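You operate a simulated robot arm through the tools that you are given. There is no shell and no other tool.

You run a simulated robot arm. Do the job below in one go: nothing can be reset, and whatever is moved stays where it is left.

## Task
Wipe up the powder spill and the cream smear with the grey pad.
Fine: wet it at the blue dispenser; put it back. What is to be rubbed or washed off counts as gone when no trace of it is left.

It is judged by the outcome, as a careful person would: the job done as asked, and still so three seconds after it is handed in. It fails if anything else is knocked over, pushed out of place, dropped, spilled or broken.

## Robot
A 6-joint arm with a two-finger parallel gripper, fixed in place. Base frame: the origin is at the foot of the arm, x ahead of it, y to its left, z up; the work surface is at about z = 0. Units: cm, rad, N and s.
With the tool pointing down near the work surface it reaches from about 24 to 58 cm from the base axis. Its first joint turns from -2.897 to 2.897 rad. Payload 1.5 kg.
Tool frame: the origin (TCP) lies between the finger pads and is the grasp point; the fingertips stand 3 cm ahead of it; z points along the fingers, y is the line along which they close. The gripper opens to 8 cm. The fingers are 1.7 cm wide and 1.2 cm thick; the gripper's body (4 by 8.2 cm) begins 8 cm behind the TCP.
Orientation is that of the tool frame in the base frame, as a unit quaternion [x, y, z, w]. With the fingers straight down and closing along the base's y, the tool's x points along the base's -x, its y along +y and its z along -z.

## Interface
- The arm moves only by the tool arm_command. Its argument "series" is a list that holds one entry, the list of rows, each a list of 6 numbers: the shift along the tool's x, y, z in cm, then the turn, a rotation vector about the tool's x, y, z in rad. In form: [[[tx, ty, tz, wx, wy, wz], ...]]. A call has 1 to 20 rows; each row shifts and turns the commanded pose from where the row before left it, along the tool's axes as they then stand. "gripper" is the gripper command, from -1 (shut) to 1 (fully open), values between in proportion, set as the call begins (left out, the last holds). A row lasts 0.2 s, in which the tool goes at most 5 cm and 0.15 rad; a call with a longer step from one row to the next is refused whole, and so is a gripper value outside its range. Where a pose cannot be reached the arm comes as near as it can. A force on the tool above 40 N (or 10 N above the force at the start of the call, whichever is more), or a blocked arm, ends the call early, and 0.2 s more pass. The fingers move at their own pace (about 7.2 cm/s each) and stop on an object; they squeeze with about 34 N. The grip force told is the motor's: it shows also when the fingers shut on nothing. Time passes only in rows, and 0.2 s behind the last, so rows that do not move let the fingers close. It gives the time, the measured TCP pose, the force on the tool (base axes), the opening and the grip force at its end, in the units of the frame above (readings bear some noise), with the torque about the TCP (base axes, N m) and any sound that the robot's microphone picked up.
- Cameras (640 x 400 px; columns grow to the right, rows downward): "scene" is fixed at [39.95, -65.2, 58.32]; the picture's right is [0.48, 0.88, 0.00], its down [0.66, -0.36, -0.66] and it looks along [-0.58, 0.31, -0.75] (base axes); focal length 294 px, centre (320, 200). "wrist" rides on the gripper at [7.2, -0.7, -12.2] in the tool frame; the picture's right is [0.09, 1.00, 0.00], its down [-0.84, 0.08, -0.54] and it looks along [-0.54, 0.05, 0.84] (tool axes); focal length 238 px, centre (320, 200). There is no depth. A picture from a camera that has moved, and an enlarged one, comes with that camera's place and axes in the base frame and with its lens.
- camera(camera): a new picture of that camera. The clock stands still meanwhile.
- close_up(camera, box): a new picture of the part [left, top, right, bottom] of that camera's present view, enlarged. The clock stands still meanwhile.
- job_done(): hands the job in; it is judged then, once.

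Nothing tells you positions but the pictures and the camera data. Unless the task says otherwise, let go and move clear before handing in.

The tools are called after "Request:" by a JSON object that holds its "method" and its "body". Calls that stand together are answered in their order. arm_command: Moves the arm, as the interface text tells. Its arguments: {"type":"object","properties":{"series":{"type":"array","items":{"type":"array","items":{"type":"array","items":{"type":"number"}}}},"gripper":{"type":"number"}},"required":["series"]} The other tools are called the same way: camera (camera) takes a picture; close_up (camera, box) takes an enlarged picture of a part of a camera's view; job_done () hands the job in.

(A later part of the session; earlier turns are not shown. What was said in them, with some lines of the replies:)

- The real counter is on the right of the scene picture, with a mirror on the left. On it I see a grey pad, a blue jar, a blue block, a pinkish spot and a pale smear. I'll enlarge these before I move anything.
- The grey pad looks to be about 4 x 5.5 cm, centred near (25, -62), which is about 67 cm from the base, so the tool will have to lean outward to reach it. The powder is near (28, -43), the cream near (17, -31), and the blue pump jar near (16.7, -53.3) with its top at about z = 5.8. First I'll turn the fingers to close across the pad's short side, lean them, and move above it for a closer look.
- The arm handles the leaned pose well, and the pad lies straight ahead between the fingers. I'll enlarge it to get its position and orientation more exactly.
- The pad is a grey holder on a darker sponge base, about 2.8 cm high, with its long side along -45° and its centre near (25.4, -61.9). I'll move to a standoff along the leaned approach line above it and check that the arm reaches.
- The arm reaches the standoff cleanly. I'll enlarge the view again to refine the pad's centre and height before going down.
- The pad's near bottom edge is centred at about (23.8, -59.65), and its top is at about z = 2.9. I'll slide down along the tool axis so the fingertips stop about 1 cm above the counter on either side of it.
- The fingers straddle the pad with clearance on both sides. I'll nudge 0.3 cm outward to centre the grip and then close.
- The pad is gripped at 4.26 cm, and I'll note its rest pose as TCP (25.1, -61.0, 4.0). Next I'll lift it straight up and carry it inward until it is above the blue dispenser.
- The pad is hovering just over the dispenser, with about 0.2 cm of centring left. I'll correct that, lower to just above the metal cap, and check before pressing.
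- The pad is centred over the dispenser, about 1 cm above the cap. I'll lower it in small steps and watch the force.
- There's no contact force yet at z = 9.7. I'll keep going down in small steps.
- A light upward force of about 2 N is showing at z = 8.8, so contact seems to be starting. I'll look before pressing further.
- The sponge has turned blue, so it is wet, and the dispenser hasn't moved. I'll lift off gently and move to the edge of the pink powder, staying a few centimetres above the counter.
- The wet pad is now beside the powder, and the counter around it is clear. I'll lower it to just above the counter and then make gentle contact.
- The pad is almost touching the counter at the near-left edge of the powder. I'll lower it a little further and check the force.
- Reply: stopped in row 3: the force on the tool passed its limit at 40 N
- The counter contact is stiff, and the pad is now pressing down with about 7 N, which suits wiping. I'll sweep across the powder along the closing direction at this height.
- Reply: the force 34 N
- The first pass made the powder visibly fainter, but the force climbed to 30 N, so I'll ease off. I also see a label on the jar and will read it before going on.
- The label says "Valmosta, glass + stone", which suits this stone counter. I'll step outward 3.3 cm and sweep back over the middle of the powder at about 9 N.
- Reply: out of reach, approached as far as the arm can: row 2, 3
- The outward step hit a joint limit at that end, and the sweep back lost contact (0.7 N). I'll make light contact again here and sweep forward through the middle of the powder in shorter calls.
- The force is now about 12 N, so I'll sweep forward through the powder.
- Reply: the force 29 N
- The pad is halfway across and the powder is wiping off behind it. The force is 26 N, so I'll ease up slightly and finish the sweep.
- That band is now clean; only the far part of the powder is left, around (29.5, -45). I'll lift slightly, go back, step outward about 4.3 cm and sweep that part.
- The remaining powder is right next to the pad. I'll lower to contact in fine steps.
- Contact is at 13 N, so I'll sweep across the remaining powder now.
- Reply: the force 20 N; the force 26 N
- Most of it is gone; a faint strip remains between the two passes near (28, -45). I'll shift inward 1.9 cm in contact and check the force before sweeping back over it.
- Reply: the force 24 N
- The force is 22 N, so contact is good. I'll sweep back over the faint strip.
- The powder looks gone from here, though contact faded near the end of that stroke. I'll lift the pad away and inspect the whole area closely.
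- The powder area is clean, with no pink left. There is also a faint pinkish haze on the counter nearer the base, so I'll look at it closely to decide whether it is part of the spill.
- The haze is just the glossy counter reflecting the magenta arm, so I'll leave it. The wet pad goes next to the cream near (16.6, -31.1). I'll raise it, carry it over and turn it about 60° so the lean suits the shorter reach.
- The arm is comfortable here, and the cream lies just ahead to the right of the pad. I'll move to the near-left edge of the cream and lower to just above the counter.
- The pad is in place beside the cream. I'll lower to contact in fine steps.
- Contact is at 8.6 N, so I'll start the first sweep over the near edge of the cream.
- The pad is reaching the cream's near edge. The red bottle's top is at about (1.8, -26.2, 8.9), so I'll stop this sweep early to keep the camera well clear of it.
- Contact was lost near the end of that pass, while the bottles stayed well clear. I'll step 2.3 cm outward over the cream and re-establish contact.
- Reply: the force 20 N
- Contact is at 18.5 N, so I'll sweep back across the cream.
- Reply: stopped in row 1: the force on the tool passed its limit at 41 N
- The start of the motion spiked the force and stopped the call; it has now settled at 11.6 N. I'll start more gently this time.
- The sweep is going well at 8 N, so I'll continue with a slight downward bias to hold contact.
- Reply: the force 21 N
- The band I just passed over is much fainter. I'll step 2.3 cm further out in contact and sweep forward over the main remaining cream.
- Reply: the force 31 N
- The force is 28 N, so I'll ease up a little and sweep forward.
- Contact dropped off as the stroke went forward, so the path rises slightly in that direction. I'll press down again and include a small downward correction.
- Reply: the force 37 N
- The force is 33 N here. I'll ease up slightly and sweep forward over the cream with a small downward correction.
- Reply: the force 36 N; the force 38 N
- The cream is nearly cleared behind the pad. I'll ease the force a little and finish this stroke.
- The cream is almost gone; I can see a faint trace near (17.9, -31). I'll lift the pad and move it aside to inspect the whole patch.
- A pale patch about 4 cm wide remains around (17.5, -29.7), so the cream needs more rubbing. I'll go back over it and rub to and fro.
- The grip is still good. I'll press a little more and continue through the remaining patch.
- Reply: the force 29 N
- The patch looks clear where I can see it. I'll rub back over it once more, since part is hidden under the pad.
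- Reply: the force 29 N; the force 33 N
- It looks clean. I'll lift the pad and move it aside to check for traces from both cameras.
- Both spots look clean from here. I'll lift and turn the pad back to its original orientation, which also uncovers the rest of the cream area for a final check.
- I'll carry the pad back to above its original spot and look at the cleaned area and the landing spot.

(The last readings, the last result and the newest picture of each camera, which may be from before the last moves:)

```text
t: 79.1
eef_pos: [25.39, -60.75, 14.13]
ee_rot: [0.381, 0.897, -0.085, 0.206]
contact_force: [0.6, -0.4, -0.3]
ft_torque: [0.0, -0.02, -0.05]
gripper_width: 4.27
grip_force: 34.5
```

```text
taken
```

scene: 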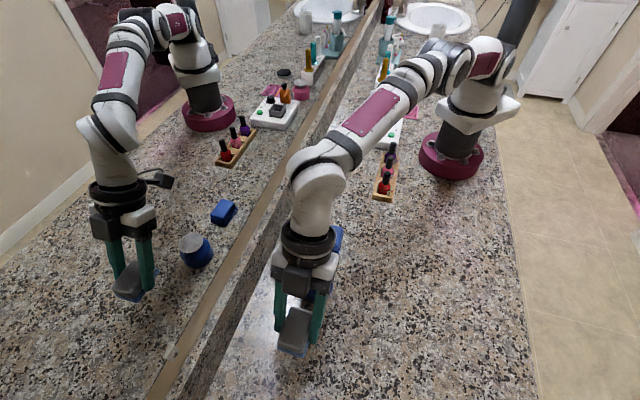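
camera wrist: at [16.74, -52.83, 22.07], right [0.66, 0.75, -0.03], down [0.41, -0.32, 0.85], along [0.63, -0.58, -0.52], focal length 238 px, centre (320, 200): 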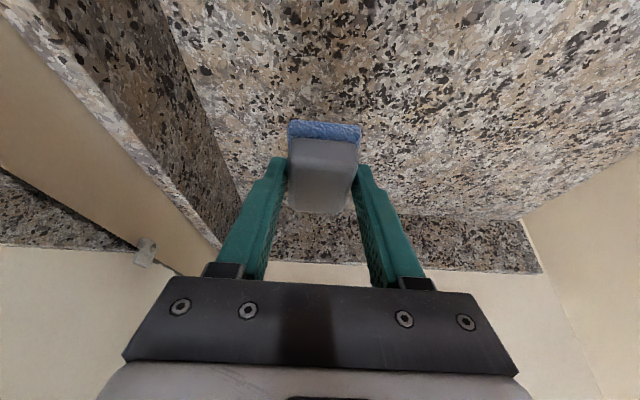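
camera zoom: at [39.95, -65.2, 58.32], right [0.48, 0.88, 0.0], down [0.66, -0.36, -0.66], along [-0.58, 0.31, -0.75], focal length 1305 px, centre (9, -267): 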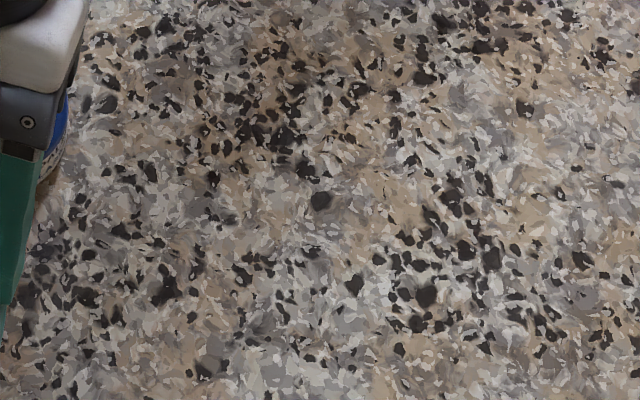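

Both areas look clean from here. I'll check at the highest useful magnification before putting the pad down.

Request:
{"method": "close_up", "body": {"camera": "scene", "box": [370, 285, 415, 315]}}

Request:
{"method": "close_up", "body": {"camera": "scene", "box": [370, 310, 415, 340]}}

Request:
{"method": "close_up", "body": {"camera": "scene", "box": [380, 215, 425, 245]}}

Request:
{"method": "close_up", "body": {"camera": "scene", "box": [380, 240, 425, 270]}}

```text
13.33 times, centred on (392, 300) of scene
camera zoom: at [39.95, -65.2, 58.32], right [0.48, 0.88, 0.0], down [0.66, -0.36, -0.66], along [-0.58, 0.31, -0.75], focal length 3915 px, centre (-647, -1133)
```

zoom: 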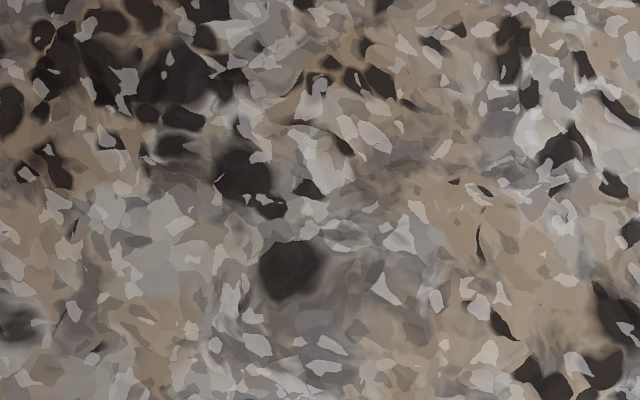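

```text
13.33 times, centred on (392, 325) of scene
camera zoom: at [39.95, -65.2, 58.32], right [0.48, 0.88, 0.0], down [0.66, -0.36, -0.66], along [-0.58, 0.31, -0.75], focal length 3915 px, centre (-647, -1467)
```

zoom: 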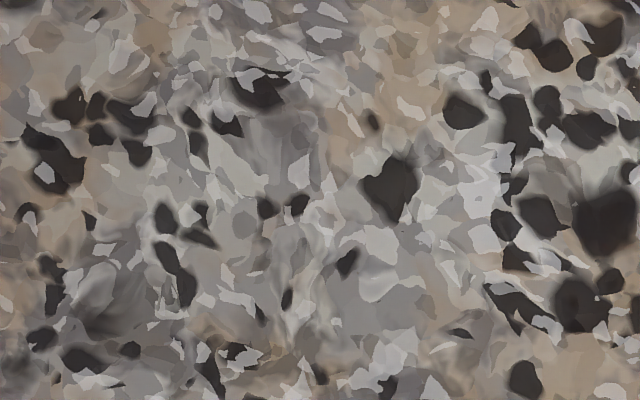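

```text
13.33 times, centred on (402, 230) of scene
camera zoom: at [39.95, -65.2, 58.32], right [0.48, 0.88, 0.0], down [0.66, -0.36, -0.66], along [-0.58, 0.31, -0.75], focal length 3915 px, centre (-780, -200)
```

zoom: 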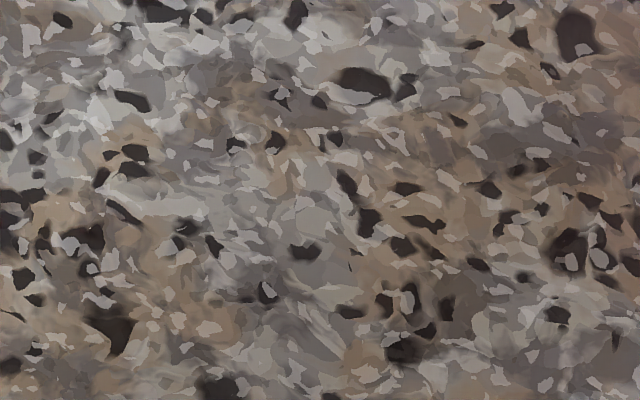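

```text
13.33 times, centred on (402, 255) of scene
camera zoom: at [39.95, -65.2, 58.32], right [0.48, 0.88, 0.0], down [0.66, -0.36, -0.66], along [-0.58, 0.31, -0.75], focal length 3915 px, centre (-780, -533)
```

zoom: 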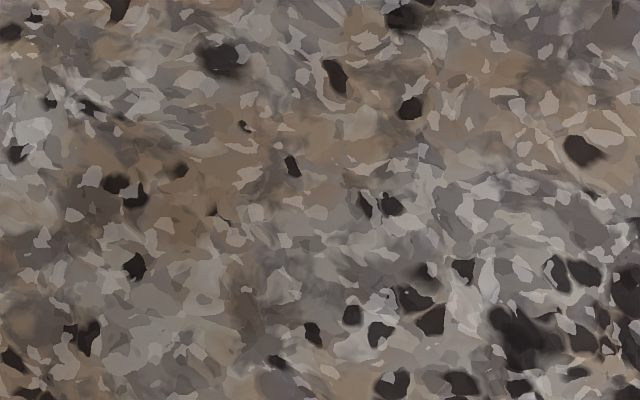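

There's no trace of either spill. I'll lower the pad back onto its original spot.

Request:
{"method": "arm_command", "body": {"series": [[[1.05, -0.3, 2.16, 0, 0, 0], [1.05, 0, 2.16, 0, 0, 0], [1.05, 0, 2.16, 0, 0, 0], [1.05, 0, 2.16, 0, 0, 0], [0, 0, 0, 0, 0, 0], [0.044, 0, 0.09, 0, 0, 0], [0.044, 0, 0.09, 0, 0, 0], [0.044, 0, 0.09, 0, 0, 0], [0, 0, 0, 0, 0, 0]]], "gripper": -1}}

```text
t: 81.1
eef_pos: [24.94, -61.02, 4.15]
ee_rot: [0.38, 0.897, -0.085, 0.209]
contact_force: [0.0, 1.2, -0.9]
ft_torque: [0.0, 0.03, 0.01]
gripper_width: 4.24
grip_force: 33.6
```

Request:
{"method": "arm_command", "body": {"series": [[[0.024, 0.05, 0.05, 0, 0, 0], [0.024, 0.05, 0.05, 0, 0, 0], [0.024, 0, 0.05, 0, 0, 0], [0.024, 0, 0.05, 0, 0, 0], [0, 0, 0, 0, 0, 0]]], "gripper": -1}}

Request:
{"method": "close_up", "body": {"camera": "scene", "box": [250, 210, 370, 385]}}

```text
t: 82.3
eef_pos: [24.95, -61.15, 3.95]
ee_rot: [0.38, 0.897, -0.085, 0.208]
contact_force: [0.3, -0.4, 0.0]
ft_torque: [0.0, 0.01, 0.01]
gripper_width: 4.25
grip_force: 34.5
```

```text
2.29 times, centred on (310, 298) of scene
camera zoom: at [39.95, -65.2, 58.32], right [0.48, 0.88, 0.0], down [0.66, -0.36, -0.66], along [-0.58, 0.31, -0.75], focal length 671 px, centre (343, -23)
```

zoom: 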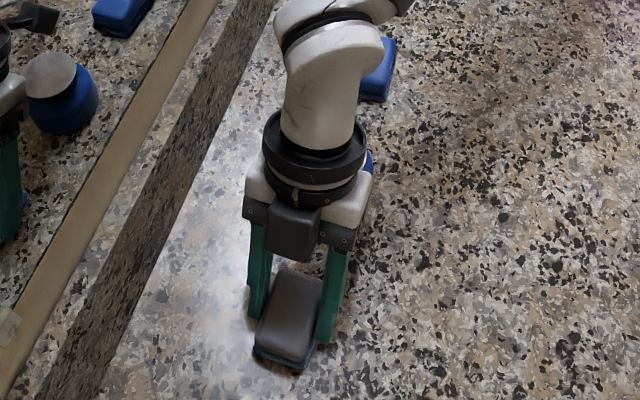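

The pad is back over its original spot. I'll lower it the last few millimetres until it touches.

Request:
{"method": "arm_command", "body": {"series": [[[0.022, 0, 0.045, 0, 0, 0], [0.022, 0, 0.045, 0, 0, 0], [0, 0, 0, 0, 0, 0]]], "gripper": -1}}

```text
t: 83.1
eef_pos: [25.02, -61.16, 3.7]
ee_rot: [0.38, 0.898, -0.085, 0.207]
contact_force: [0.0, 0.6, -0.4]
ft_torque: [-0.04, 0.01, -0.01]
gripper_width: 4.25
grip_force: 33.6
```

Request:
{"method": "arm_command", "body": {"series": [[[0.022, 0, 0.045, 0, 0, 0], [0, 0, 0, 0, 0, 0]]], "gripper": -1}}

```text
t: 83.7
eef_pos: [24.99, -61.04, 3.85]
ee_rot: [0.379, 0.898, -0.084, 0.207]
contact_force: [-0.6, 0.3, -1.3]
ft_torque: [-0.01, -0.01, 0.02]
gripper_width: 4.26
grip_force: 34.1
```

Request:
{"method": "arm_command", "body": {"series": [[[0.022, 0, 0.045, 0, 0, 0], [0, 0, 0, 0, 0, 0]]], "gripper": -1}}

```text
t: 84.3
eef_pos: [24.92, -61.09, 3.64]
ee_rot: [0.38, 0.897, -0.084, 0.207]
contact_force: [-0.1, -0.9, 0.0]
ft_torque: [0.02, 0.03, 0.01]
gripper_width: 4.28
grip_force: 33.9
```

Request:
{"method": "arm_command", "body": {"series": [[[0.022, 0, 0.045, 0, 0, 0], [0, 0, 0, 0, 0, 0]]], "gripper": -1}}

```text
t: 84.9
eef_pos: [25.0, -61.15, 3.63]
ee_rot: [0.38, 0.898, -0.085, 0.207]
contact_force: [0.1, 0.1, 0.3]
ft_torque: [-0.01, 0.02, 0.02]
gripper_width: 4.29
grip_force: 34.5
```

Request:
{"method": "arm_command", "body": {"series": [[[0.022, 0, 0.045, 0, 0, 0], [0, 0, 0, 0, 0, 0]]], "gripper": -1}}

```text
t: 85.5
eef_pos: [25.04, -61.05, 3.76]
ee_rot: [0.38, 0.897, -0.086, 0.207]
contact_force: [-0.7, -0.7, -1.2]
ft_torque: [0.01, 0.0, 0.03]
gripper_width: 4.26
grip_force: 34.6
```

Request:
{"method": "arm_command", "body": {"series": [[[0.022, 0, 0.045, 0, 0, 0], [0, 0, 0, 0, 0, 0]]], "gripper": -1}}

```text
t: 86.1
eef_pos: [25.12, -61.14, 3.72]
ee_rot: [0.38, 0.897, -0.085, 0.207]
contact_force: [-0.2, -0.3, 0.5]
ft_torque: [0.04, 0.03, -0.01]
gripper_width: 4.24
grip_force: 34.2
```

Request:
{"method": "arm_command", "body": {"series": [[[0.022, 0, 0.045, 0, 0, 0], [0, 0, 0, 0, 0, 0]]], "gripper": -1}}

```text
t: 86.7
eef_pos: [25.02, -61.14, 3.68]
ee_rot: [0.38, 0.897, -0.085, 0.208]
contact_force: [0.0, 0.2, -0.7]
ft_torque: [-0.03, 0.0, 0.03]
gripper_width: 4.26
grip_force: 34.0
```

Request:
{"method": "arm_command", "body": {"series": [[[0.022, 0, 0.045, 0, 0, 0], [0, 0, 0, 0, 0, 0]]], "gripper": -1}}

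Request:
{"method": "close_up", "body": {"camera": "scene", "box": [270, 310, 340, 375]}}

Request:
{"method": "close_up", "body": {"camera": "wrist", "box": [220, 80, 420, 230]}}

```text
t: 87.3
eef_pos: [25.09, -61.13, 3.71]
ee_rot: [0.38, 0.897, -0.085, 0.207]
contact_force: [0.1, -0.5, 0.6]
ft_torque: [-0.02, 0.04, -0.01]
gripper_width: 4.27
grip_force: 34.1
```

```text
6.15 times, centred on (305, 342) of scene
camera zoom: at [39.95, -65.2, 58.32], right [0.48, 0.88, 0.0], down [0.66, -0.36, -0.66], along [-0.58, 0.31, -0.75], focal length 1807 px, centre (412, -677)
```

zoom: 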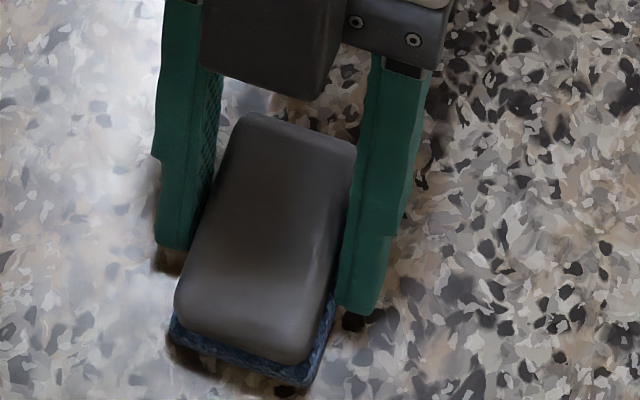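

```text
2.67 times, centred on (320, 155) of wrist
camera zoom: at [16.41, -53.23, 11.5], right [0.66, 0.75, -0.04], down [0.41, -0.32, 0.85], along [0.63, -0.58, -0.52], focal length 636 px, centre (320, 320)
```

zoom: 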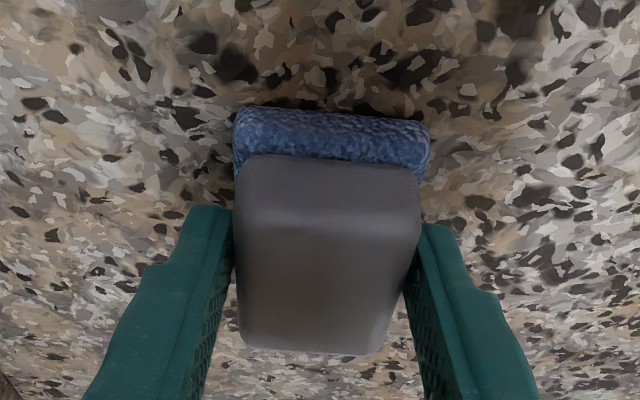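

The pad is within a millimetre or so of the counter. I'll keep going in fine steps.

Request:
{"method": "arm_command", "body": {"series": [[[0.022, 0, 0.045, 0, 0, 0], [0, 0, 0, 0, 0, 0]]], "gripper": -1}}

```text
t: 87.9
eef_pos: [24.95, -61.08, 3.58]
ee_rot: [0.38, 0.897, -0.087, 0.208]
contact_force: [-0.6, -1.5, 8.1]
ft_torque: [-0.28, -0.09, -0.04]
gripper_width: 4.26
grip_force: 33.7
```

The pad is resting on the counter at 8 N. I'll relax slightly and open the fingers.

Request:
{"method": "arm_command", "body": {"series": [[[-0.01, 0, -0.02, 0, 0, 0], [0, 0, 0, 0, 0, 0]]], "gripper": -1}}

Request:
{"method": "arm_command", "body": {"series": [[[0, 0, 0, 0, 0, 0], [0, 0, 0, 0, 0, 0], [0, 0, 0, 0, 0, 0], [0, 0, 0, 0, 0, 0]]], "gripper": 1}}

Request:
{"method": "close_up", "body": {"camera": "scene", "box": [250, 210, 370, 385]}}

Request:
{"method": "close_up", "body": {"camera": "wrist", "box": [220, 80, 420, 230]}}

```text
t: 88.5
eef_pos: [25.13, -61.06, 3.5]
ee_rot: [0.38, 0.897, -0.086, 0.208]
contact_force: [-0.9, -4.0, 9.2]
ft_torque: [-0.36, -0.03, -0.09]
gripper_width: 4.25
grip_force: 33.7
```

```text
t: 89.5
eef_pos: [24.99, -60.98, 3.48]
ee_rot: [0.38, 0.898, -0.085, 0.207]
contact_force: [0.4, 0.5, 0.2]
ft_torque: [0.02, -0.01, -0.01]
gripper_width: 7.98
grip_force: 0.0
```

```text
2.29 times, centred on (310, 298) of scene
camera zoom: at [39.95, -65.2, 58.32], right [0.48, 0.88, 0.0], down [0.66, -0.36, -0.66], along [-0.58, 0.31, -0.75], focal length 671 px, centre (343, -23)
```

zoom: 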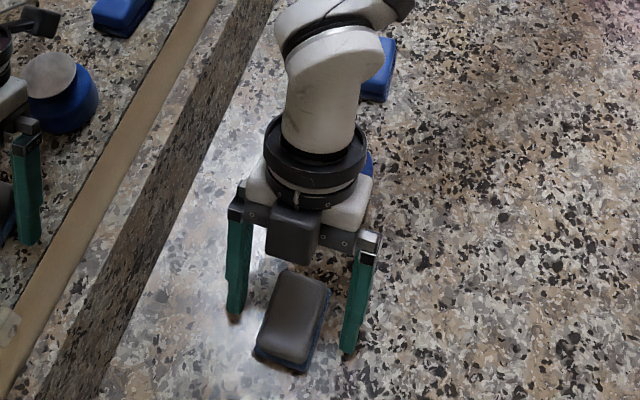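

```text
2.67 times, centred on (320, 155) of wrist
camera zoom: at [16.44, -53.14, 11.42], right [0.66, 0.75, -0.04], down [0.41, -0.32, 0.85], along [0.63, -0.58, -0.52], focal length 636 px, centre (320, 320)
```

zoom: 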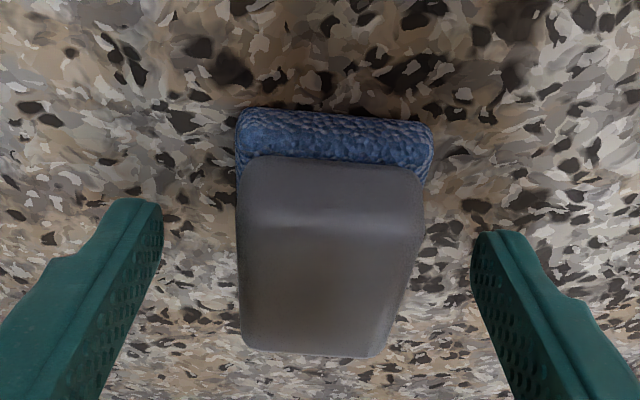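

The pad is back in its original spot, standing flat. I'll withdraw along the tool axis, rise clear, and check everything.

Request:
{"method": "arm_command", "body": {"series": [[[0, 0, -1, 0, 0, 0], [0, 0, -2, 0, 0, 0], [0, 0, -3, 0, 0, 0], [0, 0, -3, 0, 0, 0], [-1.3, 0, -2.7, 0, 0, 0], [-1.3, 0, -2.7, 0, 0, 0], [2.7, 2, -1.3, 0, 0, 0], [2.7, 2, -1.3, 0, 0, 0], [2.7, 2, -1.3, 0, 0, 0], [2.7, 2, -1.3, 0, 0, 0], [0, 0, 0, 0, 0, 0]]], "gripper": 1}}

Request:
{"method": "camera", "body": {"camera": "scene"}}

Request:
{"method": "camera", "body": {"camera": "wrist"}}

Request:
{"method": "close_up", "body": {"camera": "scene", "box": [260, 210, 440, 390]}}

```text
t: 91.9
eef_pos: [19.73, -43.84, 17.47]
ee_rot: [0.38, 0.897, -0.085, 0.207]
contact_force: [0.7, 0.0, -0.1]
ft_torque: [0.02, -0.03, 0.03]
gripper_width: 7.99
grip_force: 0.0
```

```text
taken
```

scene: 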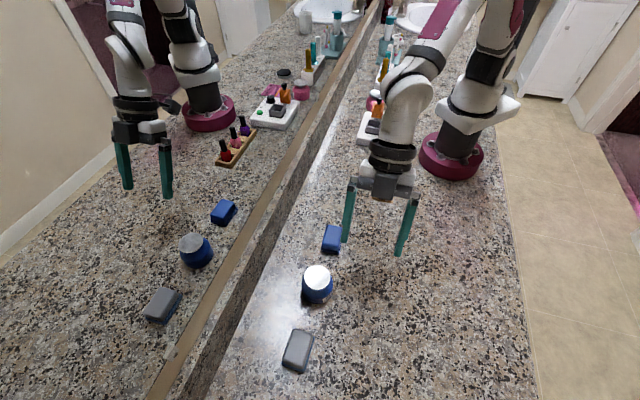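

```text
taken
camera wrist: at [11.04, -35.81, 25.31], right [0.66, 0.75, -0.04], down [0.41, -0.32, 0.85], along [0.63, -0.58, -0.52], focal length 238 px, centre (320, 200)
```

wrist: 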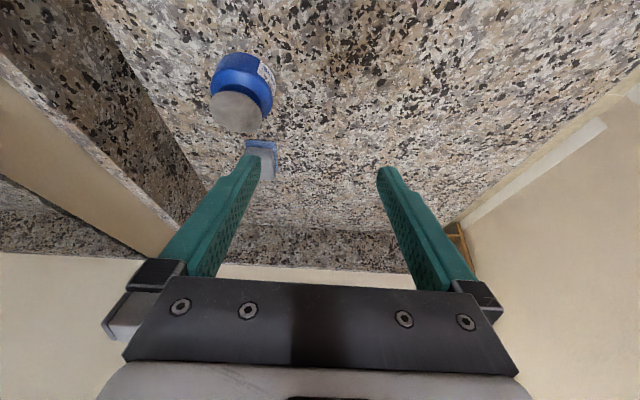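

```text
2.22 times, centred on (350, 300) of scene
camera zoom: at [39.95, -65.2, 58.32], right [0.48, 0.88, 0.0], down [0.66, -0.36, -0.66], along [-0.58, 0.31, -0.75], focal length 652 px, centre (253, -22)
```

zoom: 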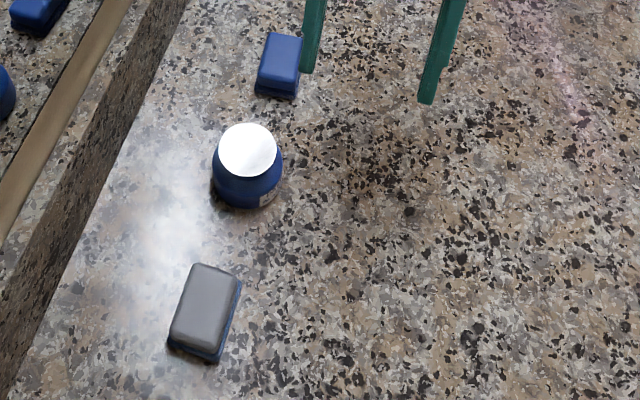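

The pad is back in its place, and the dispenser and the blue pad haven't moved. Both spills are gone with no trace, and the arm is clear with its gripper open, so I'm handing in.

Request:
{"method": "job_done", "body": {}}

```text
The job is handed in.
```

The powder spill and the cream smear are both wiped up. At high magnification I could see no trace of either one.

- **Wetting:** I wet the grey pad once at the blue dispenser, which is labelled "glass + stone". The sponge side turned blue from the liquid and still is.
- **Wiping:** The powder came off in a few passes. The cream needed extra rubbing over its centre.
- **Put back:** The pad is back within a few millimetres of where it started. The dispenser and the blue pad are where they were, and I saw nothing else disturbed.

A faint pink haze near the arm's base is still there. I took it for a reflection of the magenta arm on the glossy counter and left it.
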